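You operate a simulated robot arm through the tools that you are given. There is no shell and no other tool.

You are at the controls of a simulated two-armed robot. One attempt, no reset.

TASK
Put a lid on both cartons on the bench and slot in the card with each one's order number.

The check looks at the end state, three seconds after you hand in, the way a careful person would. Anything else that was tipped, shoved, dropped, spilled or broken makes it a failure. Lids that push on must go on centred and level and be pressed home; caps that screw on are set level and turned clockwise until they are tight.

THE ROBOT
Two 7-joint arms with two-finger parallel grippers on one trunk that stands fixed in place. Base frame: the origin is at the foot of the trunk, x ahead of it, y to its left, z up; the work surface is at about z = 860. Readings come in mm, rad, newtons and seconds.
The left shoulder is at [71, 156, 1205], the right one opposite. Payload 3.91 kg a hand.
The TCP of each hand is the grasp point between the finger pads, 30 mm short of the fingertips. In the tool frame z runs along the fingers and y along their closing line. The gripper opens to 110 mm. The fingers are 20 mm wide and 10 mm thick; the gripper's body (48 by 112 mm) begins 55 mm behind the TCP.
Orientation is told as [roll, pitch, yaw] about the base's x, y, z axes, in that order, counted from this pose: with the fingers straight down and closing along the base's y, the tool's x points along the base's -x, its y along +y and its z along -z.

THE INTERFACE
- The arms move only by the tool step_arm. It takes "left_deltas", "right_deltas" or both (then of equal length, played together; a hand with none holds still); each is a list of rows, each a list of 3 entries, a list of its own where there are three numbers: the shift along the base's x, y, z in units of 100 mm (1.0 is 100 mm), then the turn, a rotation vector about the base's x, y, z in units of 120 degrees (1.0 is 120 degrees), then the finger opening in mm, from 0 to 110. In form: [[[dx, dy, dz], [wx, wy, wz], claw], ...]. A call has 1 to 20 rows; each row is the pose to reach, as a shift and turn from the pose commanded when the call began. A call with a number of a shift or a turn outside -1 to 1 is refused whole. A row lasts 0.2 s, in which the tool goes at most 50 mm and 0.15 rad; a call with a longer step from one row to the next is refused whole, and so is a gripper value outside its range. A pose out of reach is approached as far as the arm can. The call stops where the force on the tool passes 90 N (or 10 N more than at its start, if that is more) or the arm is blocked; 0.2 s more then pass. The fingers move at their own pace (about 108 mm/s each) and stop on an object; they squeeze with about 29 N. The grip force told is the motor's: it shows also when the fingers shut on nothing. Time passes only in rows, and 0.2 s behind the last, so rows that repeat a pose let the fingers close. It gives the time, the measured TCP pose, the force on the tool (base axes), the opening and the grip force at its end, in the units of the frame above (readings bear some noise), with the torque about the TCP (base axes, N m) and any sound that the robot's microphone picked up, and new pictures: "views" is both (left out), scene, wrist or none (wrist: the cameras of the hands that moved).
- Cameras (640 x 400 px; columns grow to the right, rows downward): "scene" is now at [131.3, -32.2, 1461.6]; the picture's right is [-0.46, -0.89, 0.00], its down [-0.37, 0.19, -0.91] and it looks along [0.81, -0.42, -0.42] (base axes); focal length 318 px, centre (320, 200). "left" rides on the left gripper at [72, -17, -103] in its tool frame; the picture's right is [0.23, 0.97, 0.00], its down [-0.76, 0.18, -0.62] and it looks along [-0.61, 0.14, 0.78] (tool axes); focal length 222 px, centre (320, 200). "right" rides on the right gripper at [72, 17, -103] in its tool frame; the picture's right is [-0.23, 0.97, 0.00], its down [-0.76, -0.18, -0.62] and it looks along [-0.61, -0.14, 0.78] (tool axes); focal length 222 px, centre (320, 200). There is no depth. A picture from a camera that has moved, and an enlarged one, comes with that camera's place and axes in the base frame and with its lens. The place of the scene camera against the robot may be out by one fixed shift of up to 25 mm in any direction.
- raise_lower(by): slides the trunk up (or, below 0, down) by that many mm; the arms and the scene camera ride with it, the base frame stays. It gives what a move gives, with no picture.
- head_to(pan, tilt): turns the head with the scene camera to pan (to the left, within 1.501 rad either way) and tilt (down, from -0.506 to 1.204), counted from straight ahead of the robot. It gives what a move gives, and a new picture of the scene camera.
- close_up(camera, box): a new picture of the part [left, top, right, bottom] of that camera's present view, enlarged. The clock stands still meanwhile.
- finish_job(): hands the job in; it is judged then, once.

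Places have to be worked out from the pictures, the camera data and where the tool is seen. Open the grippers and draw the arms clear of the work before you hand the job in, unless the task says otherwise.

The tools are called after "Request:" as name(argument=value, ...) on one line, values as JSON. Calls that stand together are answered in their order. step_arm: Moves the arms, as the interface text tells. Its arguments: {"type":"object","properties":{"left_deltas":{"type":"array"},"right_deltas":{"type":"array"},"views":{"type":"string","enum":["both","scene","wrist","none"]}},"required":[]} The other tools are called the same way: raise_lower (by) slides the trunk up or down; head_to (pan, tilt) turns the head that bears the scene camera; close_up (camera, box) takes an enlarged picture of a part of a camera's view; finish_job () hands the job in.

At the start:

```text
t: 0.0
left_tcp_pos: [798.8, -34.3, 1190.2]
left_ee_rot: [0.002, -0.001, 0.003]
left_force: [0.6, 0.4, 0.5]
left_ft_torque: [-0.01, 0.0, 0.02]
left_finger_gap: 110.2
left_grip_force: 0.1
right_tcp_pos: [543.0, -604.8, 1203.7]
right_ee_rot: [-0.001, -0.002, 0.001]
right_force: [-0.4, 0.8, 0.1]
right_ft_torque: [-0.01, 0.0, 0.01]
right_finger_gap: 110.0
right_grip_force: 0.1
trunk travel left (down, up): [-650.0, 290.0]
head pan, tilt: [-0.478, 0.429]
```

scene: 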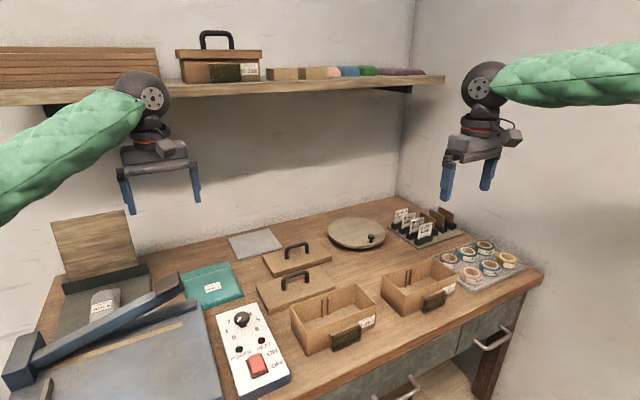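
right: 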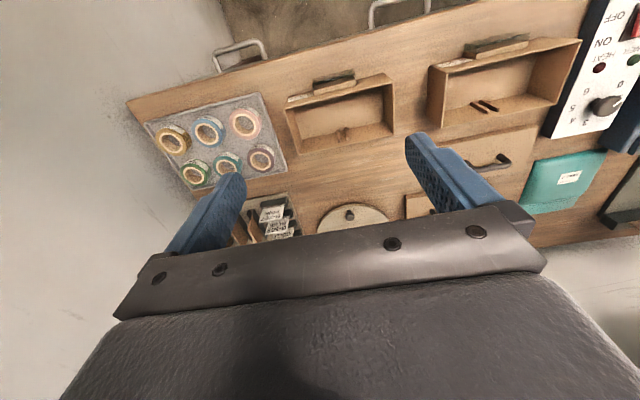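
left: 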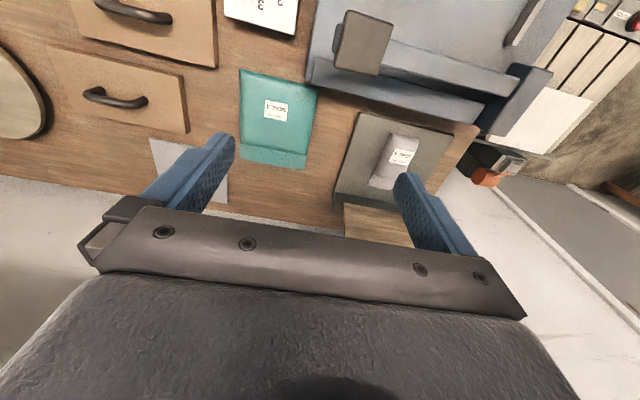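

The scene shows two open cartons near the front edge, two lids with handles behind them, a card rack at the back right, and a finished sample on the shelf. I'll look closely at each before moving.

Request:
close_up(camera="scene", box=[280, 240, 480, 365])

Request:
close_up(camera="scene", box=[370, 190, 490, 265])

Request:
close_up(camera="scene", box=[160, 20, 300, 108])

Request:
close_up(camera="scene", box=[220, 210, 400, 322])

Request:
close_up(camera="right", box=[220, 20, 640, 280])

```text
3.20 times, centred on (380, 302) of scene
camera zoom: at [131.3, -32.2, 1461.6], right [-0.46, -0.89, 0.0], down [-0.37, 0.19, -0.91], along [0.81, -0.42, -0.42], focal length 1017 px, centre (128, -128)
```

zoom: 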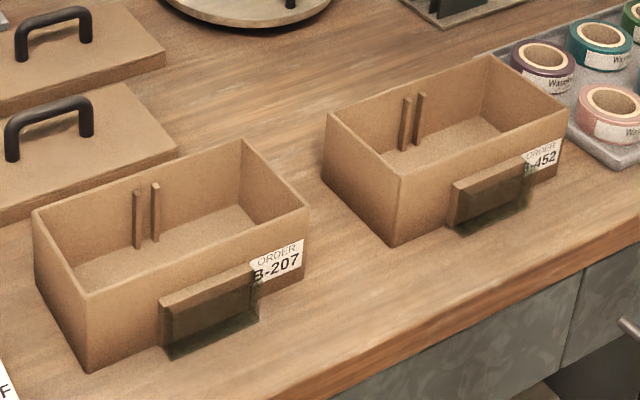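

```text
5.33 times, centred on (430, 228) of scene
camera zoom: at [131.3, -32.2, 1461.6], right [-0.46, -0.89, 0.0], down [-0.37, 0.19, -0.91], along [0.81, -0.42, -0.42], focal length 1696 px, centre (-267, 53)
```

zoom: 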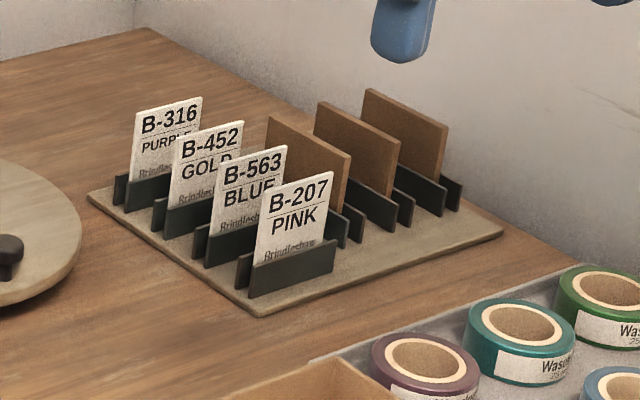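

```text
4.55 times, centred on (230, 64) of scene
camera zoom: at [131.3, -32.2, 1461.6], right [-0.46, -0.89, 0.0], down [-0.37, 0.19, -0.91], along [0.81, -0.42, -0.42], focal length 1445 px, centre (729, 818)
```

zoom: 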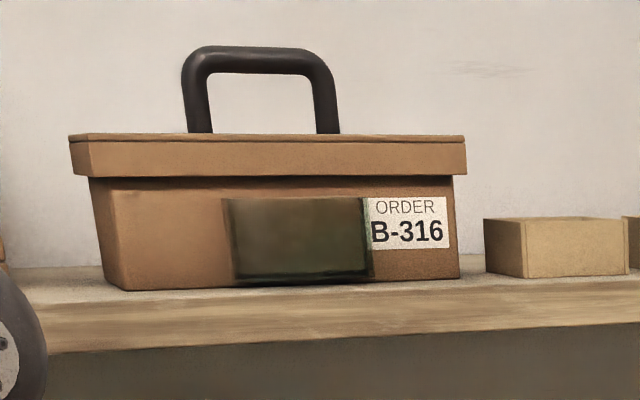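

```text
3.56 times, centred on (310, 266) of scene
camera zoom: at [131.3, -32.2, 1461.6], right [-0.46, -0.89, 0.0], down [-0.37, 0.19, -0.91], along [0.81, -0.42, -0.42], focal length 1130 px, centre (356, -35)
```

zoom: 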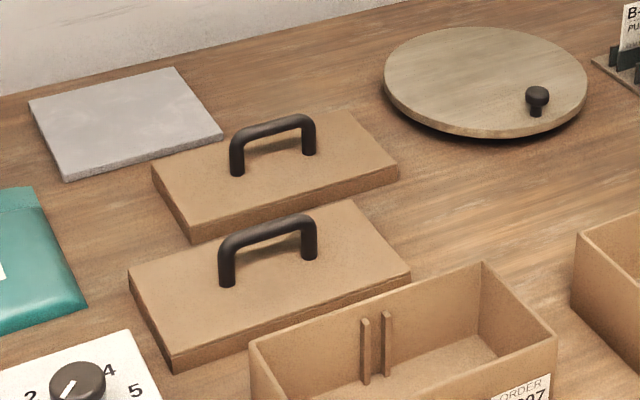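

```text
1.52 times, centred on (430, 150) of right
camera zoom: at [470.1, -587.8, 1307.1], right [0.23, 0.97, 0.0], down [0.76, -0.18, 0.62], along [0.61, -0.14, -0.78], focal length 338 px, centre (152, 276)
```

zoom: 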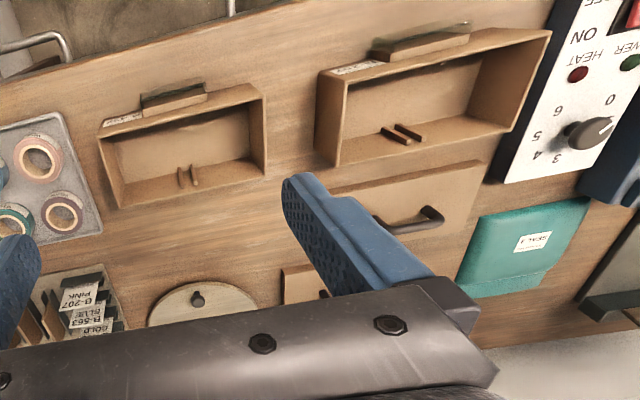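

I need detail of the pocket on the front of each carton and on the finished sample, to know where the card goes. I'm zooming further in.

Request:
close_up(camera="scene", box=[175, 45, 265, 101])

Request:
close_up(camera="scene", box=[315, 305, 385, 355])

Request:
close_up(camera="scene", box=[405, 275, 475, 319])

Request:
close_up(camera="right", box=[270, 60, 410, 160])

Request:
close_up(camera="right", box=[420, 20, 600, 140])

Request:
close_up(camera="right", box=[220, 180, 320, 250])

```text
7.11 times, centred on (220, 73) of scene
camera zoom: at [131.3, -32.2, 1461.6], right [-0.46, -0.89, 0.0], down [-0.37, 0.19, -0.91], along [0.81, -0.42, -0.42], focal length 2261 px, centre (1031, 1103)
```

zoom: 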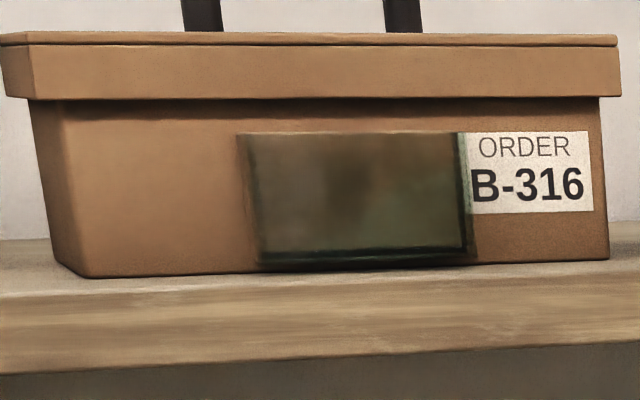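

```text
8.00 times, centred on (350, 330) of scene
camera zoom: at [131.3, -32.2, 1461.6], right [-0.46, -0.89, 0.0], down [-0.37, 0.19, -0.91], along [0.81, -0.42, -0.42], focal length 2543 px, centre (80, -840)
```

zoom: 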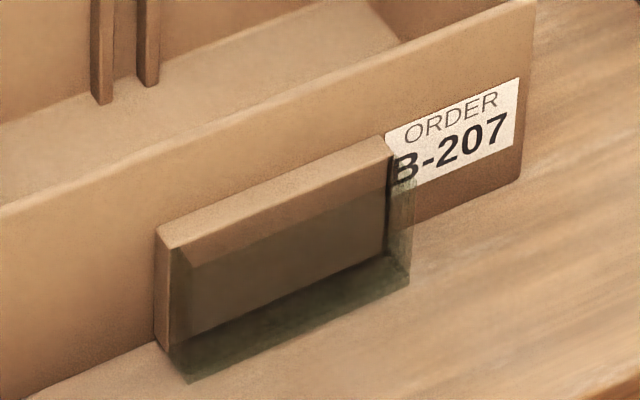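

```text
9.09 times, centred on (440, 297) of scene
camera zoom: at [131.3, -32.2, 1461.6], right [-0.46, -0.89, 0.0], down [-0.37, 0.19, -0.91], along [0.81, -0.42, -0.42], focal length 2890 px, centre (-771, -682)
```

zoom: 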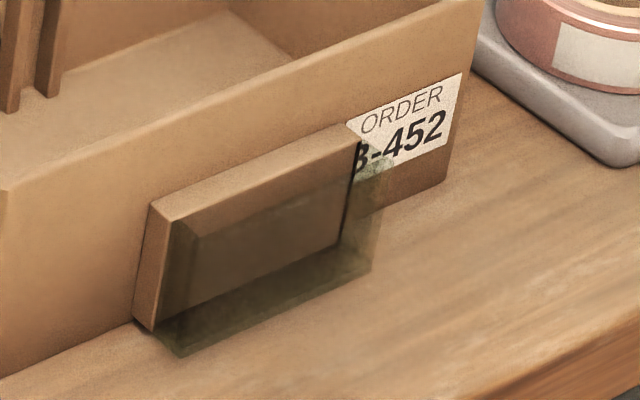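

```text
4.00 times, centred on (340, 110) of right
camera zoom: at [470.1, -587.8, 1307.1], right [0.23, 0.97, 0.0], down [0.76, -0.18, 0.62], along [0.61, -0.14, -0.78], focal length 888 px, centre (240, 560)
```

zoom: 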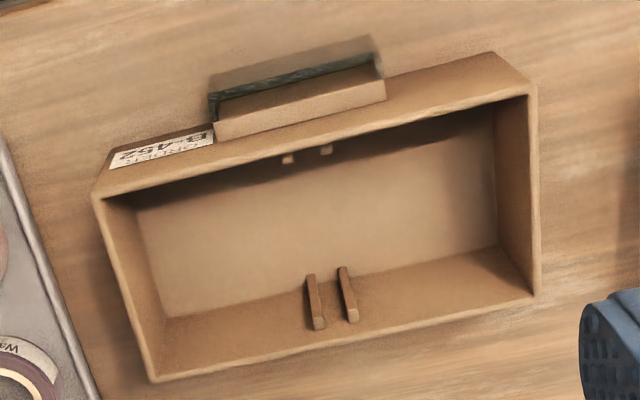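

```text
3.33 times, centred on (510, 80) of right
camera zoom: at [470.1, -587.8, 1307.1], right [0.23, 0.97, 0.0], down [0.76, -0.18, 0.62], along [0.61, -0.14, -0.78], focal length 740 px, centre (-313, 600)
```

zoom: 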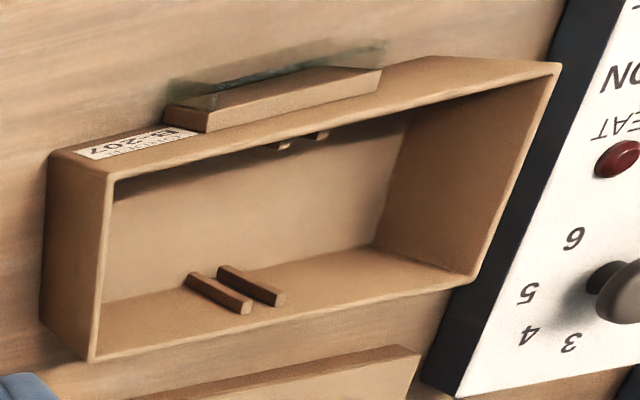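

```text
5.71 times, centred on (270, 215) of right
camera zoom: at [470.1, -587.8, 1307.1], right [0.23, 0.97, 0.0], down [0.76, -0.18, 0.62], along [0.61, -0.14, -0.78], focal length 1269 px, centre (606, 114)
```

zoom: 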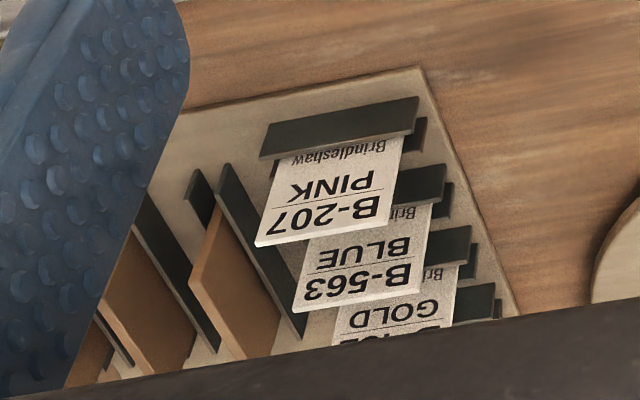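

The front of each carton bears a clear pocket, and the rack holds the cards B-207 and B-452 (plus others I should not use). I'll bring the right hand over carton B-452 so its wrist camera can see the pocket, rim and size better.

Request:
step_arm(right_deltas=[[[0.2, 0.08, -0.33], [0, 0, 0], 110], [[0.4, 0.16, -0.66], [0, 0, 0], 110], [[0.6, 0.25, -1.0], [0, 0, 0], 110], [[0.6, 0.25, -1.0], [0, 0, 0], 110]], views="wrist")

```text
t: 1.0
left_tcp_pos: [798.7, -34.3, 1190.7]
left_ee_rot: [0.0, 0.001, -0.001]
left_force: [-0.4, -0.2, -0.1]
left_ft_torque: [-0.03, -0.03, 0.02]
left_finger_gap: 109.9
left_grip_force: 0.1
right_tcp_pos: [601.4, -580.5, 1101.8]
right_ee_rot: [0.001, -0.001, -0.001]
right_force: [-0.4, -0.2, -1.5]
right_ft_torque: [0.0, -0.05, -0.04]
right_finger_gap: 110.0
right_grip_force: 0.0
trunk travel left (down, up): [-650.0, 290.0]
head pan, tilt: [-0.478, 0.429]
camera right: at [528.4, -563.9, 1205.9], right [0.23, 0.97, 0.0], down [0.76, -0.18, 0.62], along [0.61, -0.14, -0.78], focal length 222 px, centre (320, 200)
```

right: 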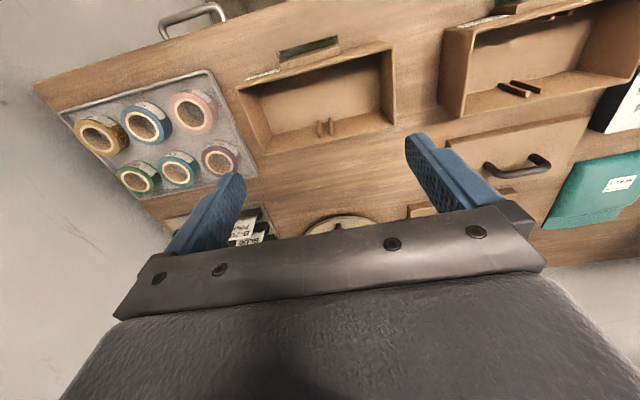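

Request:
close_up(camera="right", box=[230, 25, 410, 160])

Request:
close_up(camera="right", box=[265, 30, 345, 80])

Request:
close_up(camera="right", box=[430, 0, 640, 130])

```text
2.96 times, centred on (320, 92) of right
camera zoom: at [528.4, -563.9, 1205.9], right [0.23, 0.97, 0.0], down [0.76, -0.18, 0.62], along [0.61, -0.14, -0.78], focal length 658 px, centre (320, 518)
```

zoom: 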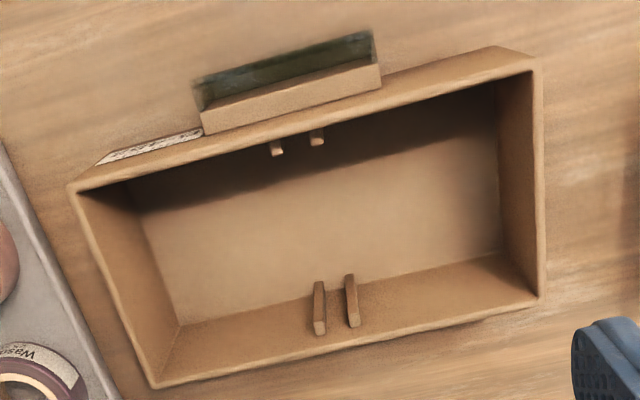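

```text
8.00 times, centred on (305, 55) of right
camera zoom: at [528.4, -563.9, 1205.9], right [0.23, 0.97, 0.0], down [0.76, -0.18, 0.62], along [0.61, -0.14, -0.78], focal length 1777 px, centre (440, 1360)
```

zoom: 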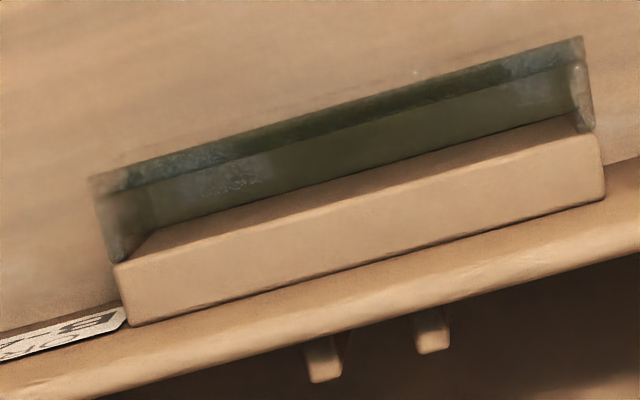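

```text
3.05 times, centred on (535, 65) of right
camera zoom: at [528.4, -563.9, 1205.9], right [0.23, 0.97, 0.0], down [0.76, -0.18, 0.62], along [0.61, -0.14, -0.78], focal length 677 px, centre (-335, 611)
```

zoom: 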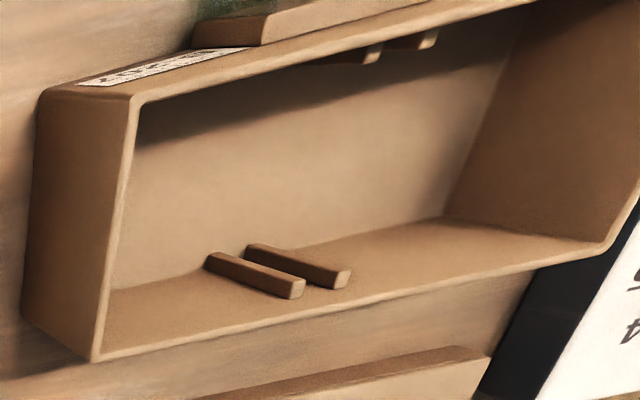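

Each pocket has a backing block and a clear open-topped box in front (about 70 mm wide, with a gap of about 8 mm), centred on the carton's front. The rack is far away, with cards near x≈794–909, y≈-780, so I'll test the right arm's reach there at a safe height.

Request:
step_arm(right_deltas=[[[0.34, -0.25, 0], [0, 0, 0], 110], [[0.67, -0.5, 0], [0, 0, 0], 110], [[1.0, -0.75, 0], [0, 0, 0], 110]], views="none")

Request:
step_arm(right_deltas=[[[0.34, -0.25, 0], [0, 0, 0], 110], [[0.67, -0.5, 0], [0, 0, 0], 110], [[0.8, -0.7, 0], [0, 0, 0], 110], [[0.8, -0.7, 0], [0, 0, 0], 110]], views="both")

```text
t: 1.8
left_tcp_pos: [799.8, -35.9, 1189.2]
left_ee_rot: [-0.001, 0.001, -0.001]
left_force: [0.9, -1.1, -0.5]
left_ft_torque: [-0.02, -0.02, -0.02]
left_finger_gap: 110.1
left_grip_force: 0.1
right_tcp_pos: [706.9, -654.3, 1101.0]
right_ee_rot: [0.002, 0.002, 0.0]
right_force: [-0.1, 0.0, -0.5]
right_ft_torque: [0.04, 0.04, 0.02]
right_finger_gap: 110.0
right_grip_force: 0.0
trunk travel left (down, up): [-650.0, 290.0]
head pan, tilt: [-0.478, 0.429]
```

```text
t: 2.8
left_tcp_pos: [801.1, -34.7, 1190.1]
left_ee_rot: [0.0, 0.001, 0.001]
left_force: [-0.1, -1.1, 0.1]
left_ft_torque: [0.02, -0.03, 0.02]
left_finger_gap: 110.3
left_grip_force: 0.1
right_tcp_pos: [782.2, -723.8, 1102.7]
right_ee_rot: [-0.001, 0.0, 0.001]
right_force: [-0.8, 0.2, -0.8]
right_ft_torque: [0.01, -0.02, 0.01]
right_finger_gap: 110.1
right_grip_force: 0.0
trunk travel left (down, up): [-650.0, 290.0]
head pan, tilt: [-0.478, 0.429]
camera scene: at [131.8, -31.8, 1461.5], right [-0.46, -0.89, 0.0], down [-0.37, 0.19, -0.91], along [0.81, -0.42, -0.42], focal length 318 px, centre (320, 200)
camera right: at [711.0, -706.7, 1207.0], right [0.23, 0.97, 0.0], down [0.76, -0.18, 0.62], along [0.61, -0.14, -0.78], focal length 222 px, centre (320, 200)
```

scene: 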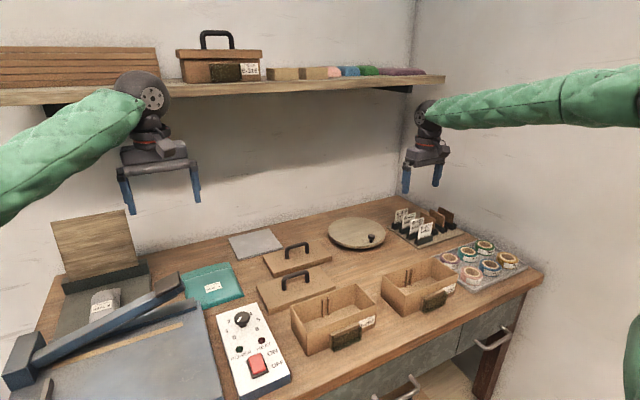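
right: 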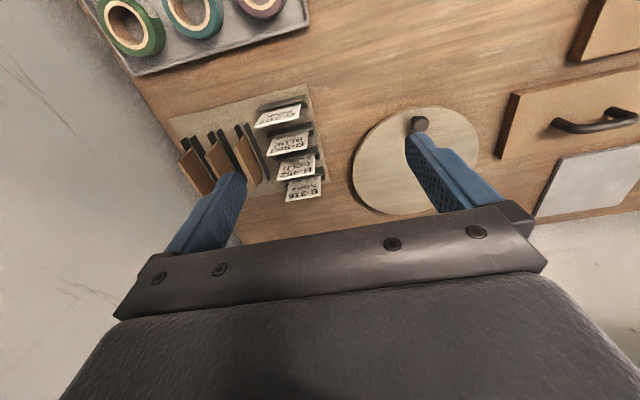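

The arm reached (782, -724) without trouble, further than the nominal range. I'll zoom on the rack from here to locate the cards precisely.

Request:
close_up(camera="right", box=[160, 70, 340, 220])

Request:
close_up(camera="right", box=[245, 85, 335, 145])

Request:
close_up(camera="right", box=[255, 140, 335, 210])

Request:
close_up(camera="scene", box=[380, 195, 480, 255])

```text
2.67 times, centred on (250, 145) of right
camera zoom: at [711.0, -706.7, 1207.0], right [0.23, 0.97, 0.0], down [0.76, -0.18, 0.62], along [0.61, -0.14, -0.78], focal length 592 px, centre (507, 347)
```

zoom: 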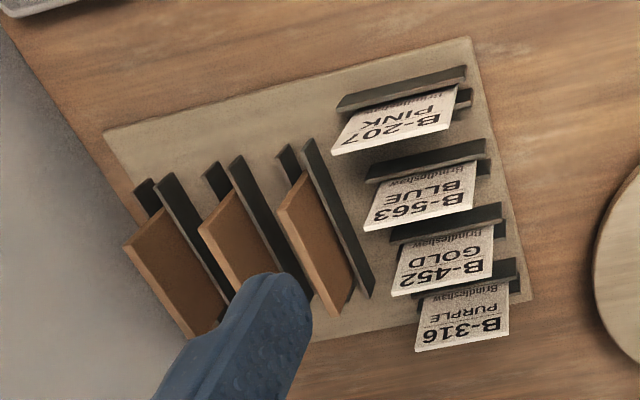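

```text
6.67 times, centred on (290, 115) of right
camera zoom: at [711.0, -706.7, 1207.0], right [0.23, 0.97, 0.0], down [0.76, -0.18, 0.62], along [0.61, -0.14, -0.78], focal length 1481 px, centre (520, 767)
```

zoom: 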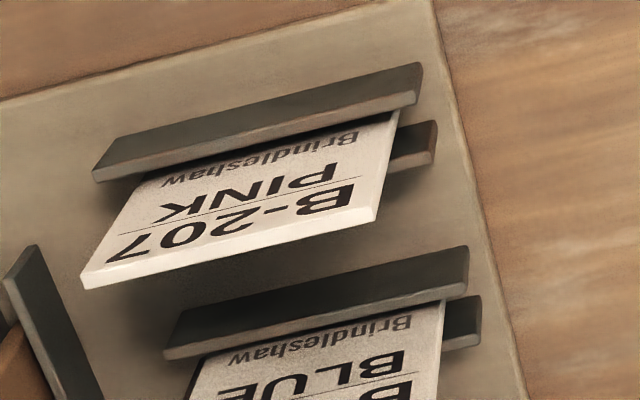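

```text
5.71 times, centred on (295, 175) of right
camera zoom: at [711.0, -706.7, 1207.0], right [0.23, 0.97, 0.0], down [0.76, -0.18, 0.62], along [0.61, -0.14, -0.78], focal length 1269 px, centre (463, 343)
```

zoom: 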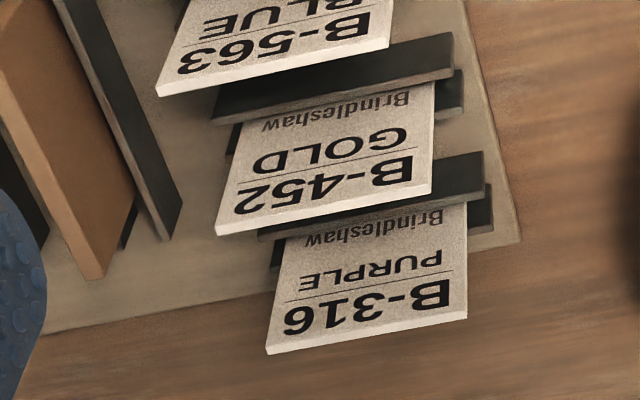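

```text
6.40 times, centred on (430, 225) of scene
camera zoom: at [131.8, -31.8, 1461.5], right [-0.46, -0.89, 0.0], down [-0.37, 0.19, -0.91], along [0.81, -0.42, -0.42], focal length 2035 px, centre (-384, 40)
```

zoom: 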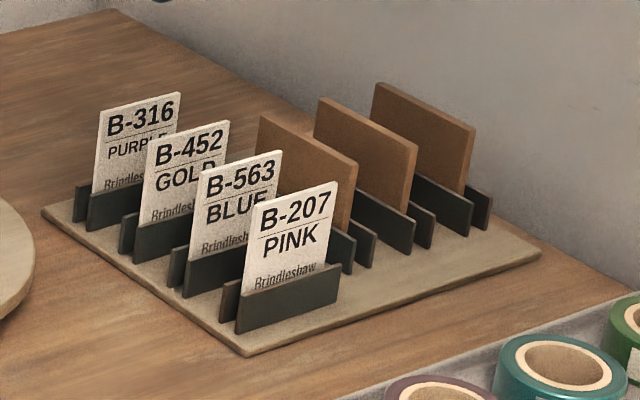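

Card B-452's top edge sits at about (870, -779), z≈938, and B-207's at about (790, -779). The cards face the robot, so I want the fingers closing along x; I'll yaw the right hand +90° here, in free air.

Request:
step_arm(right_deltas=[[[0, 0, 0], [0, 0, 0.068], 110], [[0, 0, 0], [0, 0, 0.136], 110], [[0, 0, 0], [0, 0, 0.204], 110], [[0, 0, 0], [0, 0, 0.272], 110], [[0, 0, 0], [0, 0, 0.34], 110], [[0, 0, 0], [0, 0, 0.408], 110], [[0, 0, 0], [0, 0, 0.476], 110], [[0, 0, 0], [0, 0, 0.544], 110], [[0, 0, 0], [0, 0, 0.612], 110], [[0, 0, 0], [0, 0, 0.68], 110], [[0, 0, 0], [0, 0, 0.75], 110], [[0, 0, 0], [0, 0, 0.75], 110]], views="both")

```text
t: 5.4
left_tcp_pos: [800.2, -35.0, 1189.8]
left_ee_rot: [0.001, 0.0, 0.002]
left_force: [0.1, 0.7, 0.5]
left_ft_torque: [0.02, 0.0, 0.02]
left_finger_gap: 110.1
left_grip_force: 0.1
right_tcp_pos: [781.8, -724.5, 1103.8]
right_ee_rot: [-0.001, 0.001, 1.573]
right_force: [-0.8, 0.4, 0.3]
right_ft_torque: [0.01, 0.01, -0.03]
right_finger_gap: 110.3
right_grip_force: 0.0
trunk travel left (down, up): [-650.0, 290.0]
head pan, tilt: [-0.478, 0.429]
camera scene: at [131.4, -32.2, 1461.6], right [-0.46, -0.89, 0.0], down [-0.37, 0.19, -0.91], along [0.81, -0.42, -0.42], focal length 318 px, centre (320, 200)
camera right: at [766.0, -797.2, 1206.6], right [-0.97, 0.23, 0.0], down [0.18, 0.76, 0.62], along [0.14, 0.61, -0.78], focal length 222 px, centre (320, 200)
```

scene: 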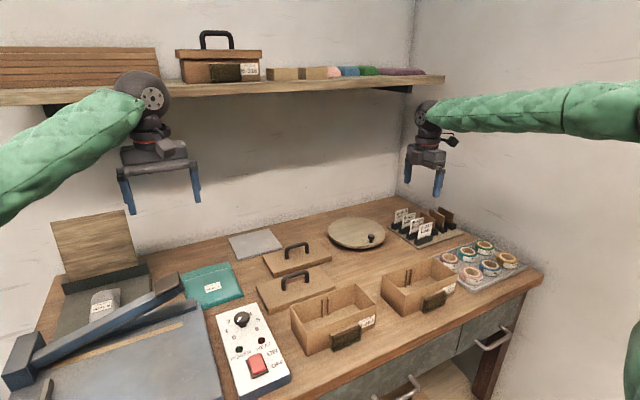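
right: 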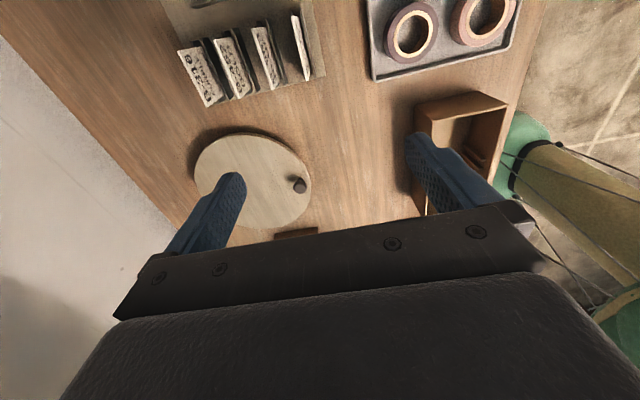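

There is something green and beige at the lower right of the wrist view, possibly the robot's own arm or a thing by the bench. I'll zoom in on it before moving further.

Request:
close_up(camera="right", box=[400, 70, 640, 330])

Request:
close_up(camera="right", box=[160, 0, 340, 110])

Request:
close_up(camera="scene", box=[380, 60, 640, 400])

```text
1.54 times, centred on (520, 200) of right
camera zoom: at [766.0, -797.2, 1206.6], right [-0.97, 0.23, 0.0], down [0.18, 0.76, 0.62], along [0.14, 0.61, -0.78], focal length 342 px, centre (12, 200)
```

zoom: 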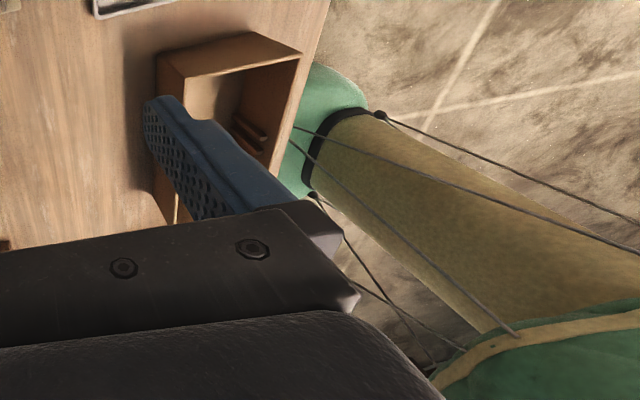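

```text
3.56 times, centred on (250, 55) of right
camera zoom: at [766.0, -797.2, 1206.6], right [-0.97, 0.23, 0.0], down [0.18, 0.76, 0.62], along [0.14, 0.61, -0.78], focal length 790 px, centre (569, 716)
```

zoom: 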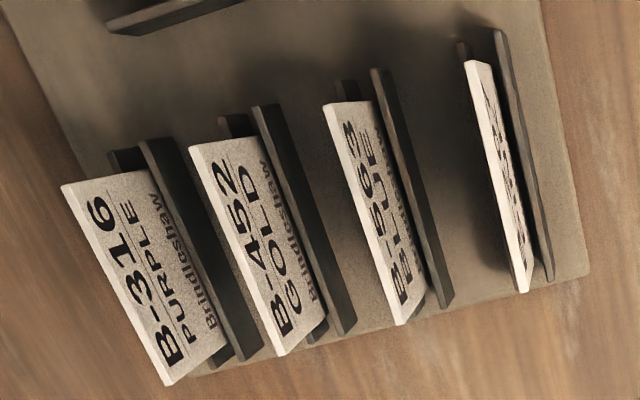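

```text
1.18 times, centred on (510, 230) of scene
camera zoom: at [131.4, -32.2, 1461.6], right [-0.46, -0.89, 0.0], down [-0.37, 0.19, -0.91], along [0.81, -0.42, -0.42], focal length 374 px, centre (96, 165)
```

zoom: 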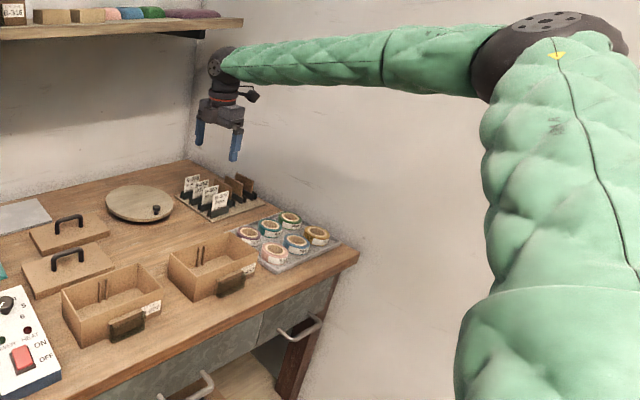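

That is just the robot's own base, and the arm still has bend left. This view confirms B-452's top edge at x≈870, y≈-752…-807 and B-207's at x≈790; now I'll go above B-452 at z≈1004 with the fingers narrowed, to test reach.

Request:
step_arm(right_deltas=[[[0.22, -0.14, -0.25], [0, 0, 0], 70], [[0.44, -0.28, -0.5], [0, 0, 0], 30], [[0.66, -0.42, -0.75], [0, 0, 0], 30], [[0.88, -0.555, -1.0], [0, 0, 0], 30], [[0.88, -0.555, -1.0], [0, 0, 0], 30]], views="both")

```text
t: 6.6
left_tcp_pos: [798.0, -34.0, 1191.2]
left_ee_rot: [0.0, 0.0, -0.001]
left_force: [-0.1, 0.5, 0.7]
left_ft_torque: [0.04, -0.02, -0.03]
left_finger_gap: 109.8
left_grip_force: 0.1
right_tcp_pos: [871.2, -779.0, 1006.3]
right_ee_rot: [-0.002, 0.0, 1.572]
right_force: [-0.4, -1.1, 0.8]
right_ft_torque: [0.01, -0.03, 0.0]
right_finger_gap: 29.9
right_grip_force: 0.2
trunk travel left (down, up): [-650.0, 290.0]
head pan, tilt: [-0.478, 0.429]
camera scene: at [129.7, -32.1, 1461.8], right [-0.46, -0.89, 0.0], down [-0.37, 0.19, -0.91], along [0.81, -0.42, -0.42], focal length 318 px, centre (320, 200)
camera right: at [853.9, -852.1, 1109.7], right [-0.97, 0.23, 0.0], down [0.18, 0.76, 0.62], along [0.14, 0.61, -0.78], focal length 222 px, centre (320, 200)
```

scene: 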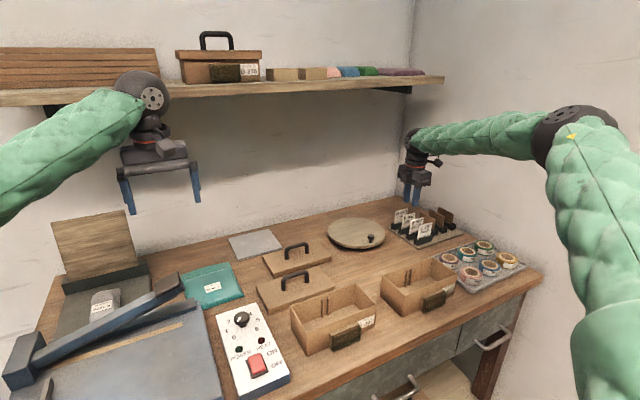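
right: 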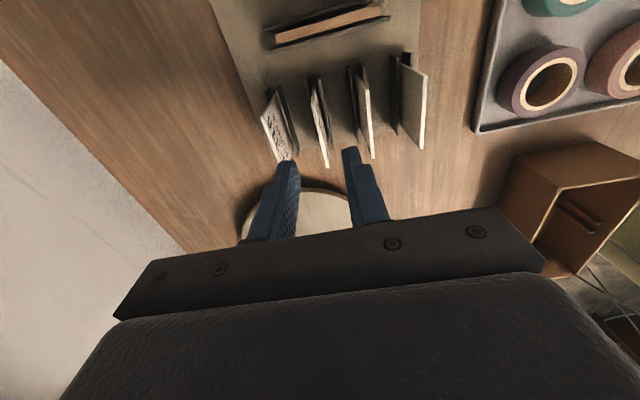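

The hand reached directly above B-452 with the tool upright. I'll zoom to check that the fingers straddle the right card.

Request:
close_up(camera="right", box=[230, 40, 440, 220])

Request:
close_up(camera="scene", box=[375, 130, 475, 260])

```text
2.22 times, centred on (335, 130) of right
camera zoom: at [853.9, -852.1, 1109.7], right [-0.97, 0.23, 0.0], down [0.18, 0.76, 0.62], along [0.14, 0.61, -0.78], focal length 494 px, centre (287, 356)
```

zoom: 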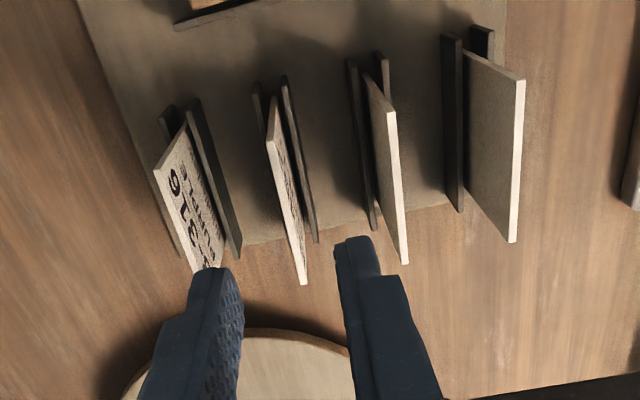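

```text
3.08 times, centred on (425, 195) of scene
camera zoom: at [129.7, -32.1, 1461.8], right [-0.46, -0.89, 0.0], down [-0.37, 0.19, -0.91], along [0.81, -0.42, -0.42], focal length 978 px, centre (-3, 215)
```

zoom: 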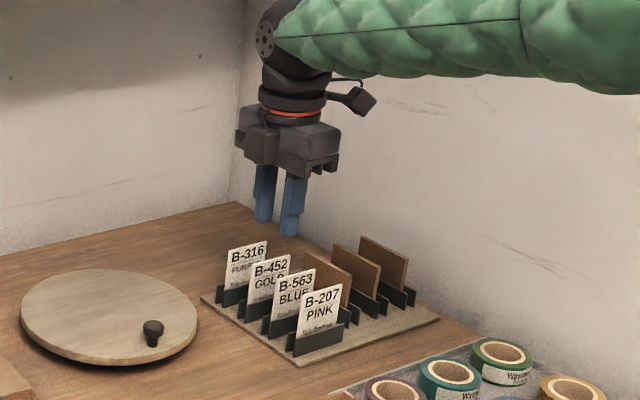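

The fingers straddle B-452 and its top edge is centred at x≈871, matching the TCP. I'll go straight down to about z=948 so the tips cover roughly the top 20 mm of the card, then close.

Request:
step_arm(right_deltas=[[[0, 0, -0.3], [0, 0, 0], 30], [[0, 0, -0.57], [0, 0, 0], 30], [[0, 0, -0.57], [0, 0, 0], 30]], views="both")

```text
t: 7.4
left_tcp_pos: [799.1, -35.2, 1190.3]
left_ee_rot: [0.002, 0.001, 0.0]
left_force: [0.0, -0.2, 0.4]
left_ft_torque: [-0.01, 0.02, -0.02]
left_finger_gap: 110.0
left_grip_force: 0.1
right_tcp_pos: [870.8, -779.1, 946.9]
right_ee_rot: [0.001, 0.0, 1.57]
right_force: [-0.8, -0.3, -0.3]
right_ft_torque: [-0.03, 0.0, 0.0]
right_finger_gap: 30.0
right_grip_force: 0.1
trunk travel left (down, up): [-650.0, 290.0]
head pan, tilt: [-0.478, 0.429]
camera scene: at [131.2, -32.6, 1461.6], right [-0.46, -0.89, 0.0], down [-0.37, 0.19, -0.91], along [0.81, -0.42, -0.42], focal length 318 px, centre (320, 200)
camera right: at [854.2, -852.2, 1050.3], right [-0.97, 0.23, 0.0], down [0.18, 0.76, 0.62], along [0.14, 0.61, -0.78], focal length 222 px, centre (320, 200)
```

scene: 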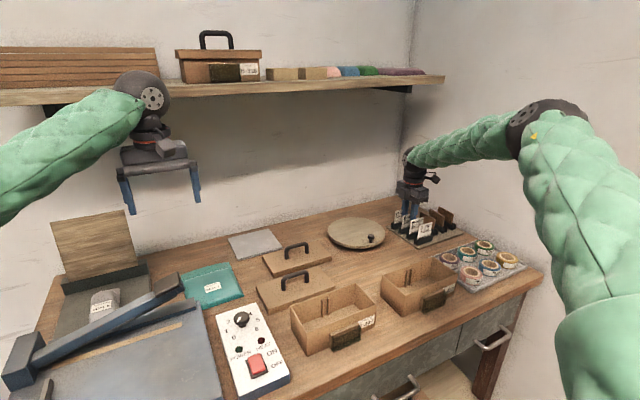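
right: 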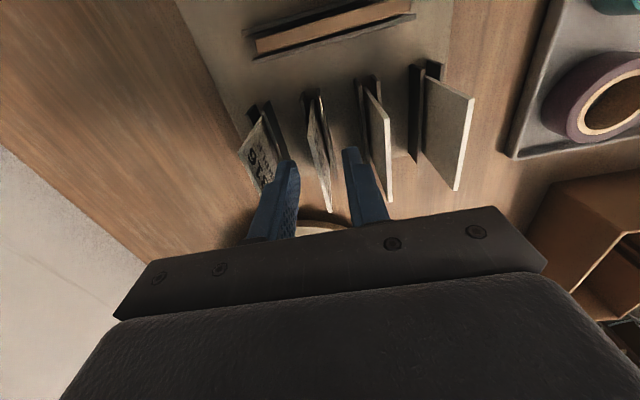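

Request:
close_up(camera="right", box=[220, 70, 420, 240])

Request:
close_up(camera="scene", box=[380, 170, 470, 250])

```text
2.35 times, centred on (320, 155) of right
camera zoom: at [854.2, -852.2, 1050.3], right [-0.97, 0.23, 0.0], down [0.18, 0.76, 0.62], along [0.14, 0.61, -0.78], focal length 523 px, centre (320, 306)
```

zoom: 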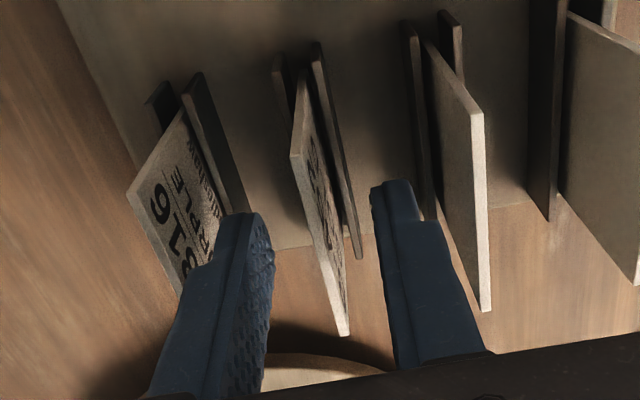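

```text
5.00 times, centred on (425, 210) of scene
camera zoom: at [131.2, -32.6, 1461.6], right [-0.46, -0.89, 0.0], down [-0.37, 0.19, -0.91], along [0.81, -0.42, -0.42], focal length 1590 px, centre (-205, 150)
```

zoom: 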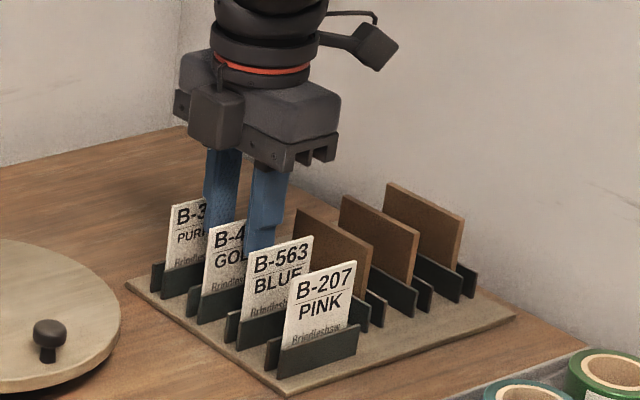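

The fingers clearly straddle only the B-452 card. I close on it now.

Request:
step_arm(right_deltas=[[[0, 0, 0], [0, 0, 0], 0], [[0, 0, 0], [0, 0, 0], 0], [[0, 0, 0], [0, 0, 0], 0]], views="none")

```text
t: 8.2
left_tcp_pos: [799.2, -34.7, 1189.5]
left_ee_rot: [0.0, 0.002, 0.002]
left_force: [0.8, -0.3, -0.4]
left_ft_torque: [0.01, -0.02, -0.04]
left_finger_gap: 110.0
left_grip_force: 0.1
right_tcp_pos: [871.9, -779.0, 947.7]
right_ee_rot: [-0.001, -0.001, 1.571]
right_force: [0.1, 0.6, -0.2]
right_ft_torque: [0.0, -0.01, -0.02]
right_finger_gap: 0.8
right_grip_force: 28.9
trunk travel left (down, up): [-650.0, 290.0]
head pan, tilt: [-0.478, 0.429]
```

The gap reads 0.8 mm, which may mean a thin card or a miss. I'll look.

Request:
close_up(camera="right", box=[220, 70, 420, 240])

Request:
close_up(camera="scene", box=[380, 170, 470, 250])

```text
2.35 times, centred on (320, 155) of right
camera zoom: at [854.7, -851.5, 1050.4], right [-0.97, 0.23, 0.0], down [0.18, 0.76, 0.62], along [0.14, 0.61, -0.78], focal length 523 px, centre (320, 306)
```

zoom: 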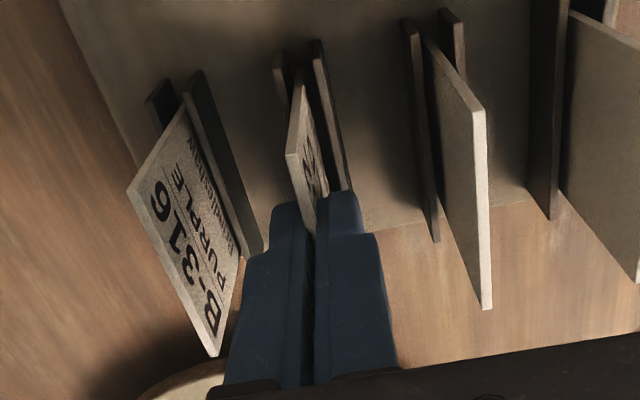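

```text
5.00 times, centred on (425, 210) of scene
camera zoom: at [131.6, -32.1, 1461.6], right [-0.46, -0.89, 0.0], down [-0.37, 0.19, -0.91], along [0.81, -0.42, -0.42], focal length 1590 px, centre (-205, 150)
```

zoom: 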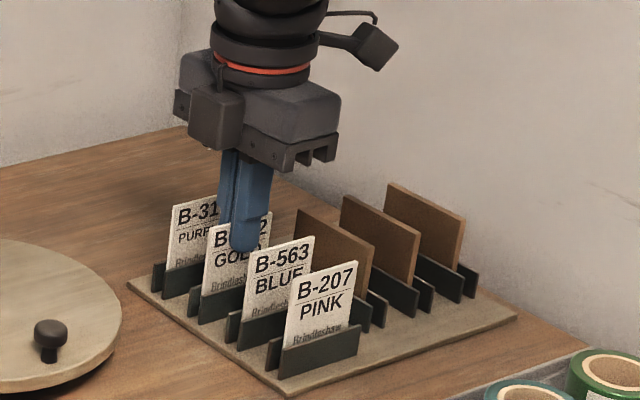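

The card is between the pads. I'll lift it slowly straight up about 100 mm and check that it follows.

Request:
step_arm(right_deltas=[[[0, 0, 0.1], [0, 0, 0], 0], [[0, 0, 0.3], [0, 0, 0], 0], [[0, 0, 0.6], [0, 0, 0], 0], [[0, 0, 0.95], [0, 0, 0], 0], [[0, 0, 0.95], [0, 0, 0], 0]], views="both")

```text
t: 9.4
left_tcp_pos: [799.9, -34.9, 1190.7]
left_ee_rot: [-0.001, 0.002, 0.001]
left_force: [0.8, -0.8, -0.7]
left_ft_torque: [0.01, 0.03, -0.02]
left_finger_gap: 109.8
left_grip_force: 0.1
right_tcp_pos: [870.8, -781.5, 1039.7]
right_ee_rot: [0.002, -0.001, 1.57]
right_force: [0.7, 0.5, -0.5]
right_ft_torque: [0.03, -0.03, 0.02]
right_finger_gap: 0.9
right_grip_force: 29.8
trunk travel left (down, up): [-650.0, 290.0]
head pan, tilt: [-0.478, 0.429]
camera scene: at [132.2, -32.5, 1461.5], right [-0.46, -0.89, 0.0], down [-0.37, 0.19, -0.91], along [0.81, -0.42, -0.42], focal length 318 px, centre (320, 200)
camera right: at [854.1, -853.6, 1143.5], right [-0.97, 0.23, 0.0], down [0.18, 0.76, 0.62], along [0.14, 0.61, -0.78], focal length 222 px, centre (320, 200)
```

scene: 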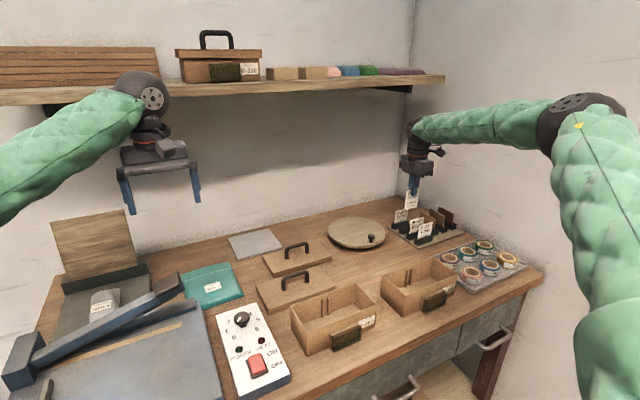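
right: 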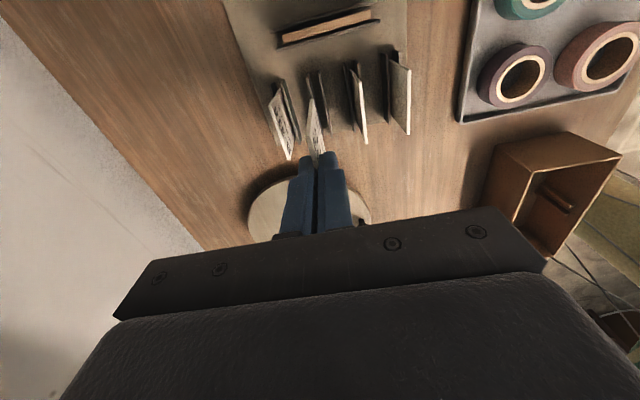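

Request:
close_up(camera="scene", box=[380, 150, 470, 250])

Request:
close_up(camera="right", box=[220, 40, 420, 240])

```text
4.00 times, centred on (425, 200) of scene
camera zoom: at [132.2, -32.5, 1461.5], right [-0.46, -0.89, 0.0], down [-0.37, 0.19, -0.91], along [0.81, -0.42, -0.42], focal length 1272 px, centre (-100, 200)
```

zoom: 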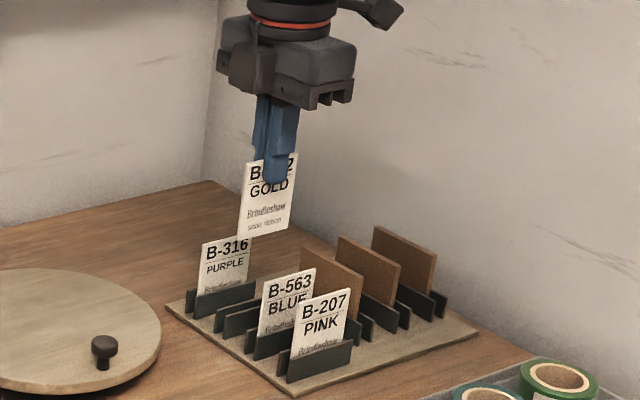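

```text
2.00 times, centred on (320, 140) of right
camera zoom: at [854.1, -853.6, 1143.5], right [-0.97, 0.23, 0.0], down [0.18, 0.76, 0.62], along [0.14, 0.61, -0.78], focal length 444 px, centre (320, 320)
```

zoom: 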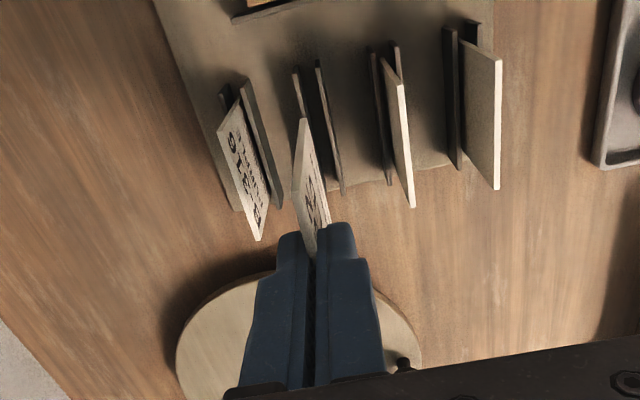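

The card hangs upright in the grip. I'll carry it at this height toward carton B-452's pocket, which I judge to be centred at about (550, -582) with its top near z≈898.

Request:
step_arm(right_deltas=[[[-0.33, 0.2, 0.1], [0, 0, 0], 0], [[-0.66, 0.4, 0.2], [0, 0, 0], 0], [[-1.0, 0.6, 0.2], [0, 0, 0], 0]], views="none")

Request:
step_arm(right_deltas=[[[-0.33, 0.2, 0], [0, 0, 0], 0], [[-0.66, 0.4, 0], [0, 0, 0], 0], [[-1.0, 0.6, 0], [0, 0, 0], 0]], views="none")

Request:
step_arm(right_deltas=[[[-0.33, 0.22, 0], [0, 0, 0], 0], [[-0.66, 0.45, 0], [0, 0, 0], 0], [[-1.0, 0.7, 0], [0, 0, 0], 0], [[-1.0, 0.7, 0], [0, 0, 0], 0]], views="both")

```text
t: 10.2
left_tcp_pos: [798.4, -34.5, 1190.3]
left_ee_rot: [0.0, 0.002, 0.001]
left_force: [-0.5, 0.3, 0.1]
left_ft_torque: [0.02, -0.03, 0.04]
left_finger_gap: 109.8
left_grip_force: 0.1
right_tcp_pos: [767.9, -720.1, 1061.5]
right_ee_rot: [-0.002, 0.0, 1.57]
right_force: [0.5, 0.2, -0.5]
right_ft_torque: [0.0, -0.02, 0.02]
right_finger_gap: 0.5
right_grip_force: 29.3
trunk travel left (down, up): [-650.0, 290.0]
head pan, tilt: [-0.478, 0.429]
```

```text
t: 11.0
left_tcp_pos: [798.7, -34.0, 1190.5]
left_ee_rot: [-0.001, 0.001, 0.002]
left_force: [0.4, 0.0, -0.4]
left_ft_torque: [-0.01, 0.01, 0.01]
left_finger_gap: 110.0
left_grip_force: 0.1
right_tcp_pos: [668.9, -660.9, 1063.0]
right_ee_rot: [0.0, 0.001, 1.571]
right_force: [-0.3, -0.3, -0.3]
right_ft_torque: [-0.02, 0.03, -0.01]
right_finger_gap: 0.6
right_grip_force: 29.2
trunk travel left (down, up): [-650.0, 290.0]
head pan, tilt: [-0.478, 0.429]
```

```text
t: 12.0
left_tcp_pos: [799.6, -33.6, 1190.4]
left_ee_rot: [-0.001, 0.002, 0.001]
left_force: [-0.8, 0.5, 0.5]
left_ft_torque: [-0.04, -0.01, -0.03]
left_finger_gap: 110.1
left_grip_force: 0.0
right_tcp_pos: [572.2, -588.7, 1063.7]
right_ee_rot: [0.001, -0.001, 1.572]
right_force: [0.2, 0.1, -0.2]
right_ft_torque: [0.03, 0.02, -0.02]
right_finger_gap: 0.7
right_grip_force: 30.1
trunk travel left (down, up): [-650.0, 290.0]
head pan, tilt: [-0.478, 0.429]
camera scene: at [131.8, -31.1, 1461.6], right [-0.46, -0.89, 0.0], down [-0.37, 0.19, -0.91], along [0.81, -0.42, -0.42], focal length 318 px, centre (320, 200)
camera right: at [554.8, -660.0, 1166.5], right [-0.97, 0.23, 0.0], down [0.18, 0.76, 0.62], along [0.14, 0.61, -0.78], focal length 222 px, centre (320, 200)
```

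scene: 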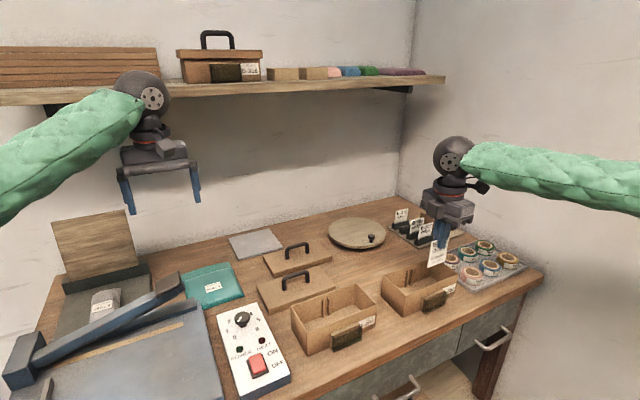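
right: 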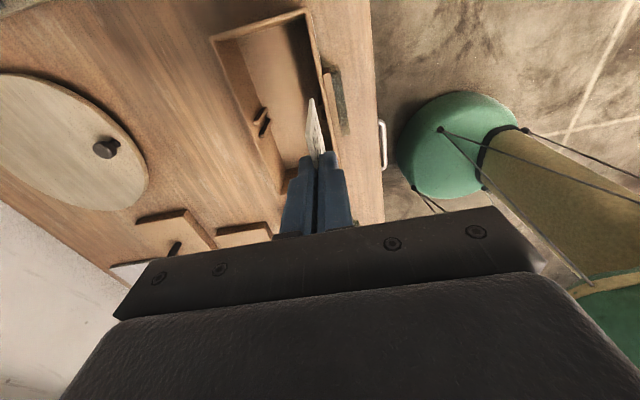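

Request:
close_up(camera="right", box=[210, 0, 400, 200])

Request:
close_up(camera="right", box=[290, 40, 370, 170])

Request:
close_up(camera="scene", box=[370, 210, 490, 320])

```text
2.00 times, centred on (305, 100) of right
camera zoom: at [554.8, -660.0, 1166.5], right [-0.97, 0.23, 0.0], down [0.18, 0.76, 0.62], along [0.14, 0.61, -0.78], focal length 444 px, centre (350, 400)
```

zoom: 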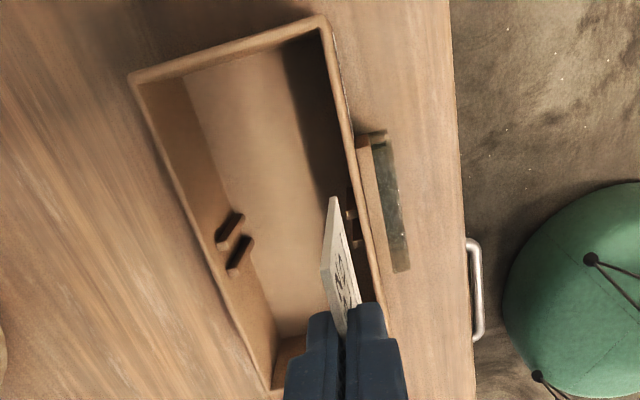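

```text
3.08 times, centred on (330, 105) of right
camera zoom: at [554.8, -660.0, 1166.5], right [-0.97, 0.23, 0.0], down [0.18, 0.76, 0.62], along [0.14, 0.61, -0.78], focal length 684 px, centre (289, 492)
```

zoom: 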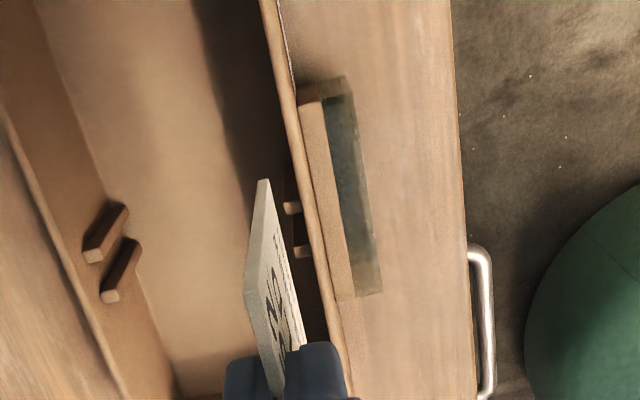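

```text
3.64 times, centred on (430, 265) of scene
camera zoom: at [131.8, -31.1, 1461.6], right [-0.46, -0.89, 0.0], down [-0.37, 0.19, -0.91], along [0.81, -0.42, -0.42], focal length 1156 px, centre (-80, -36)
```

zoom: 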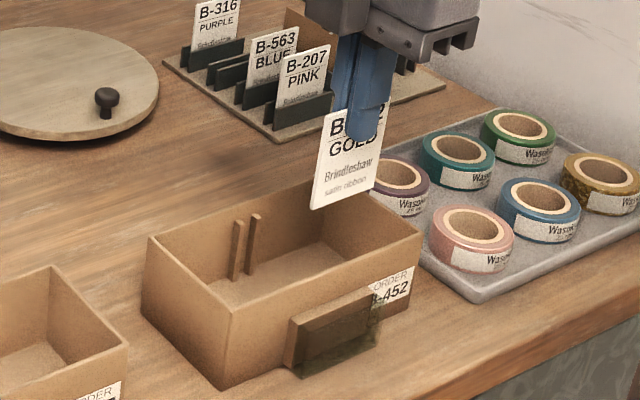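

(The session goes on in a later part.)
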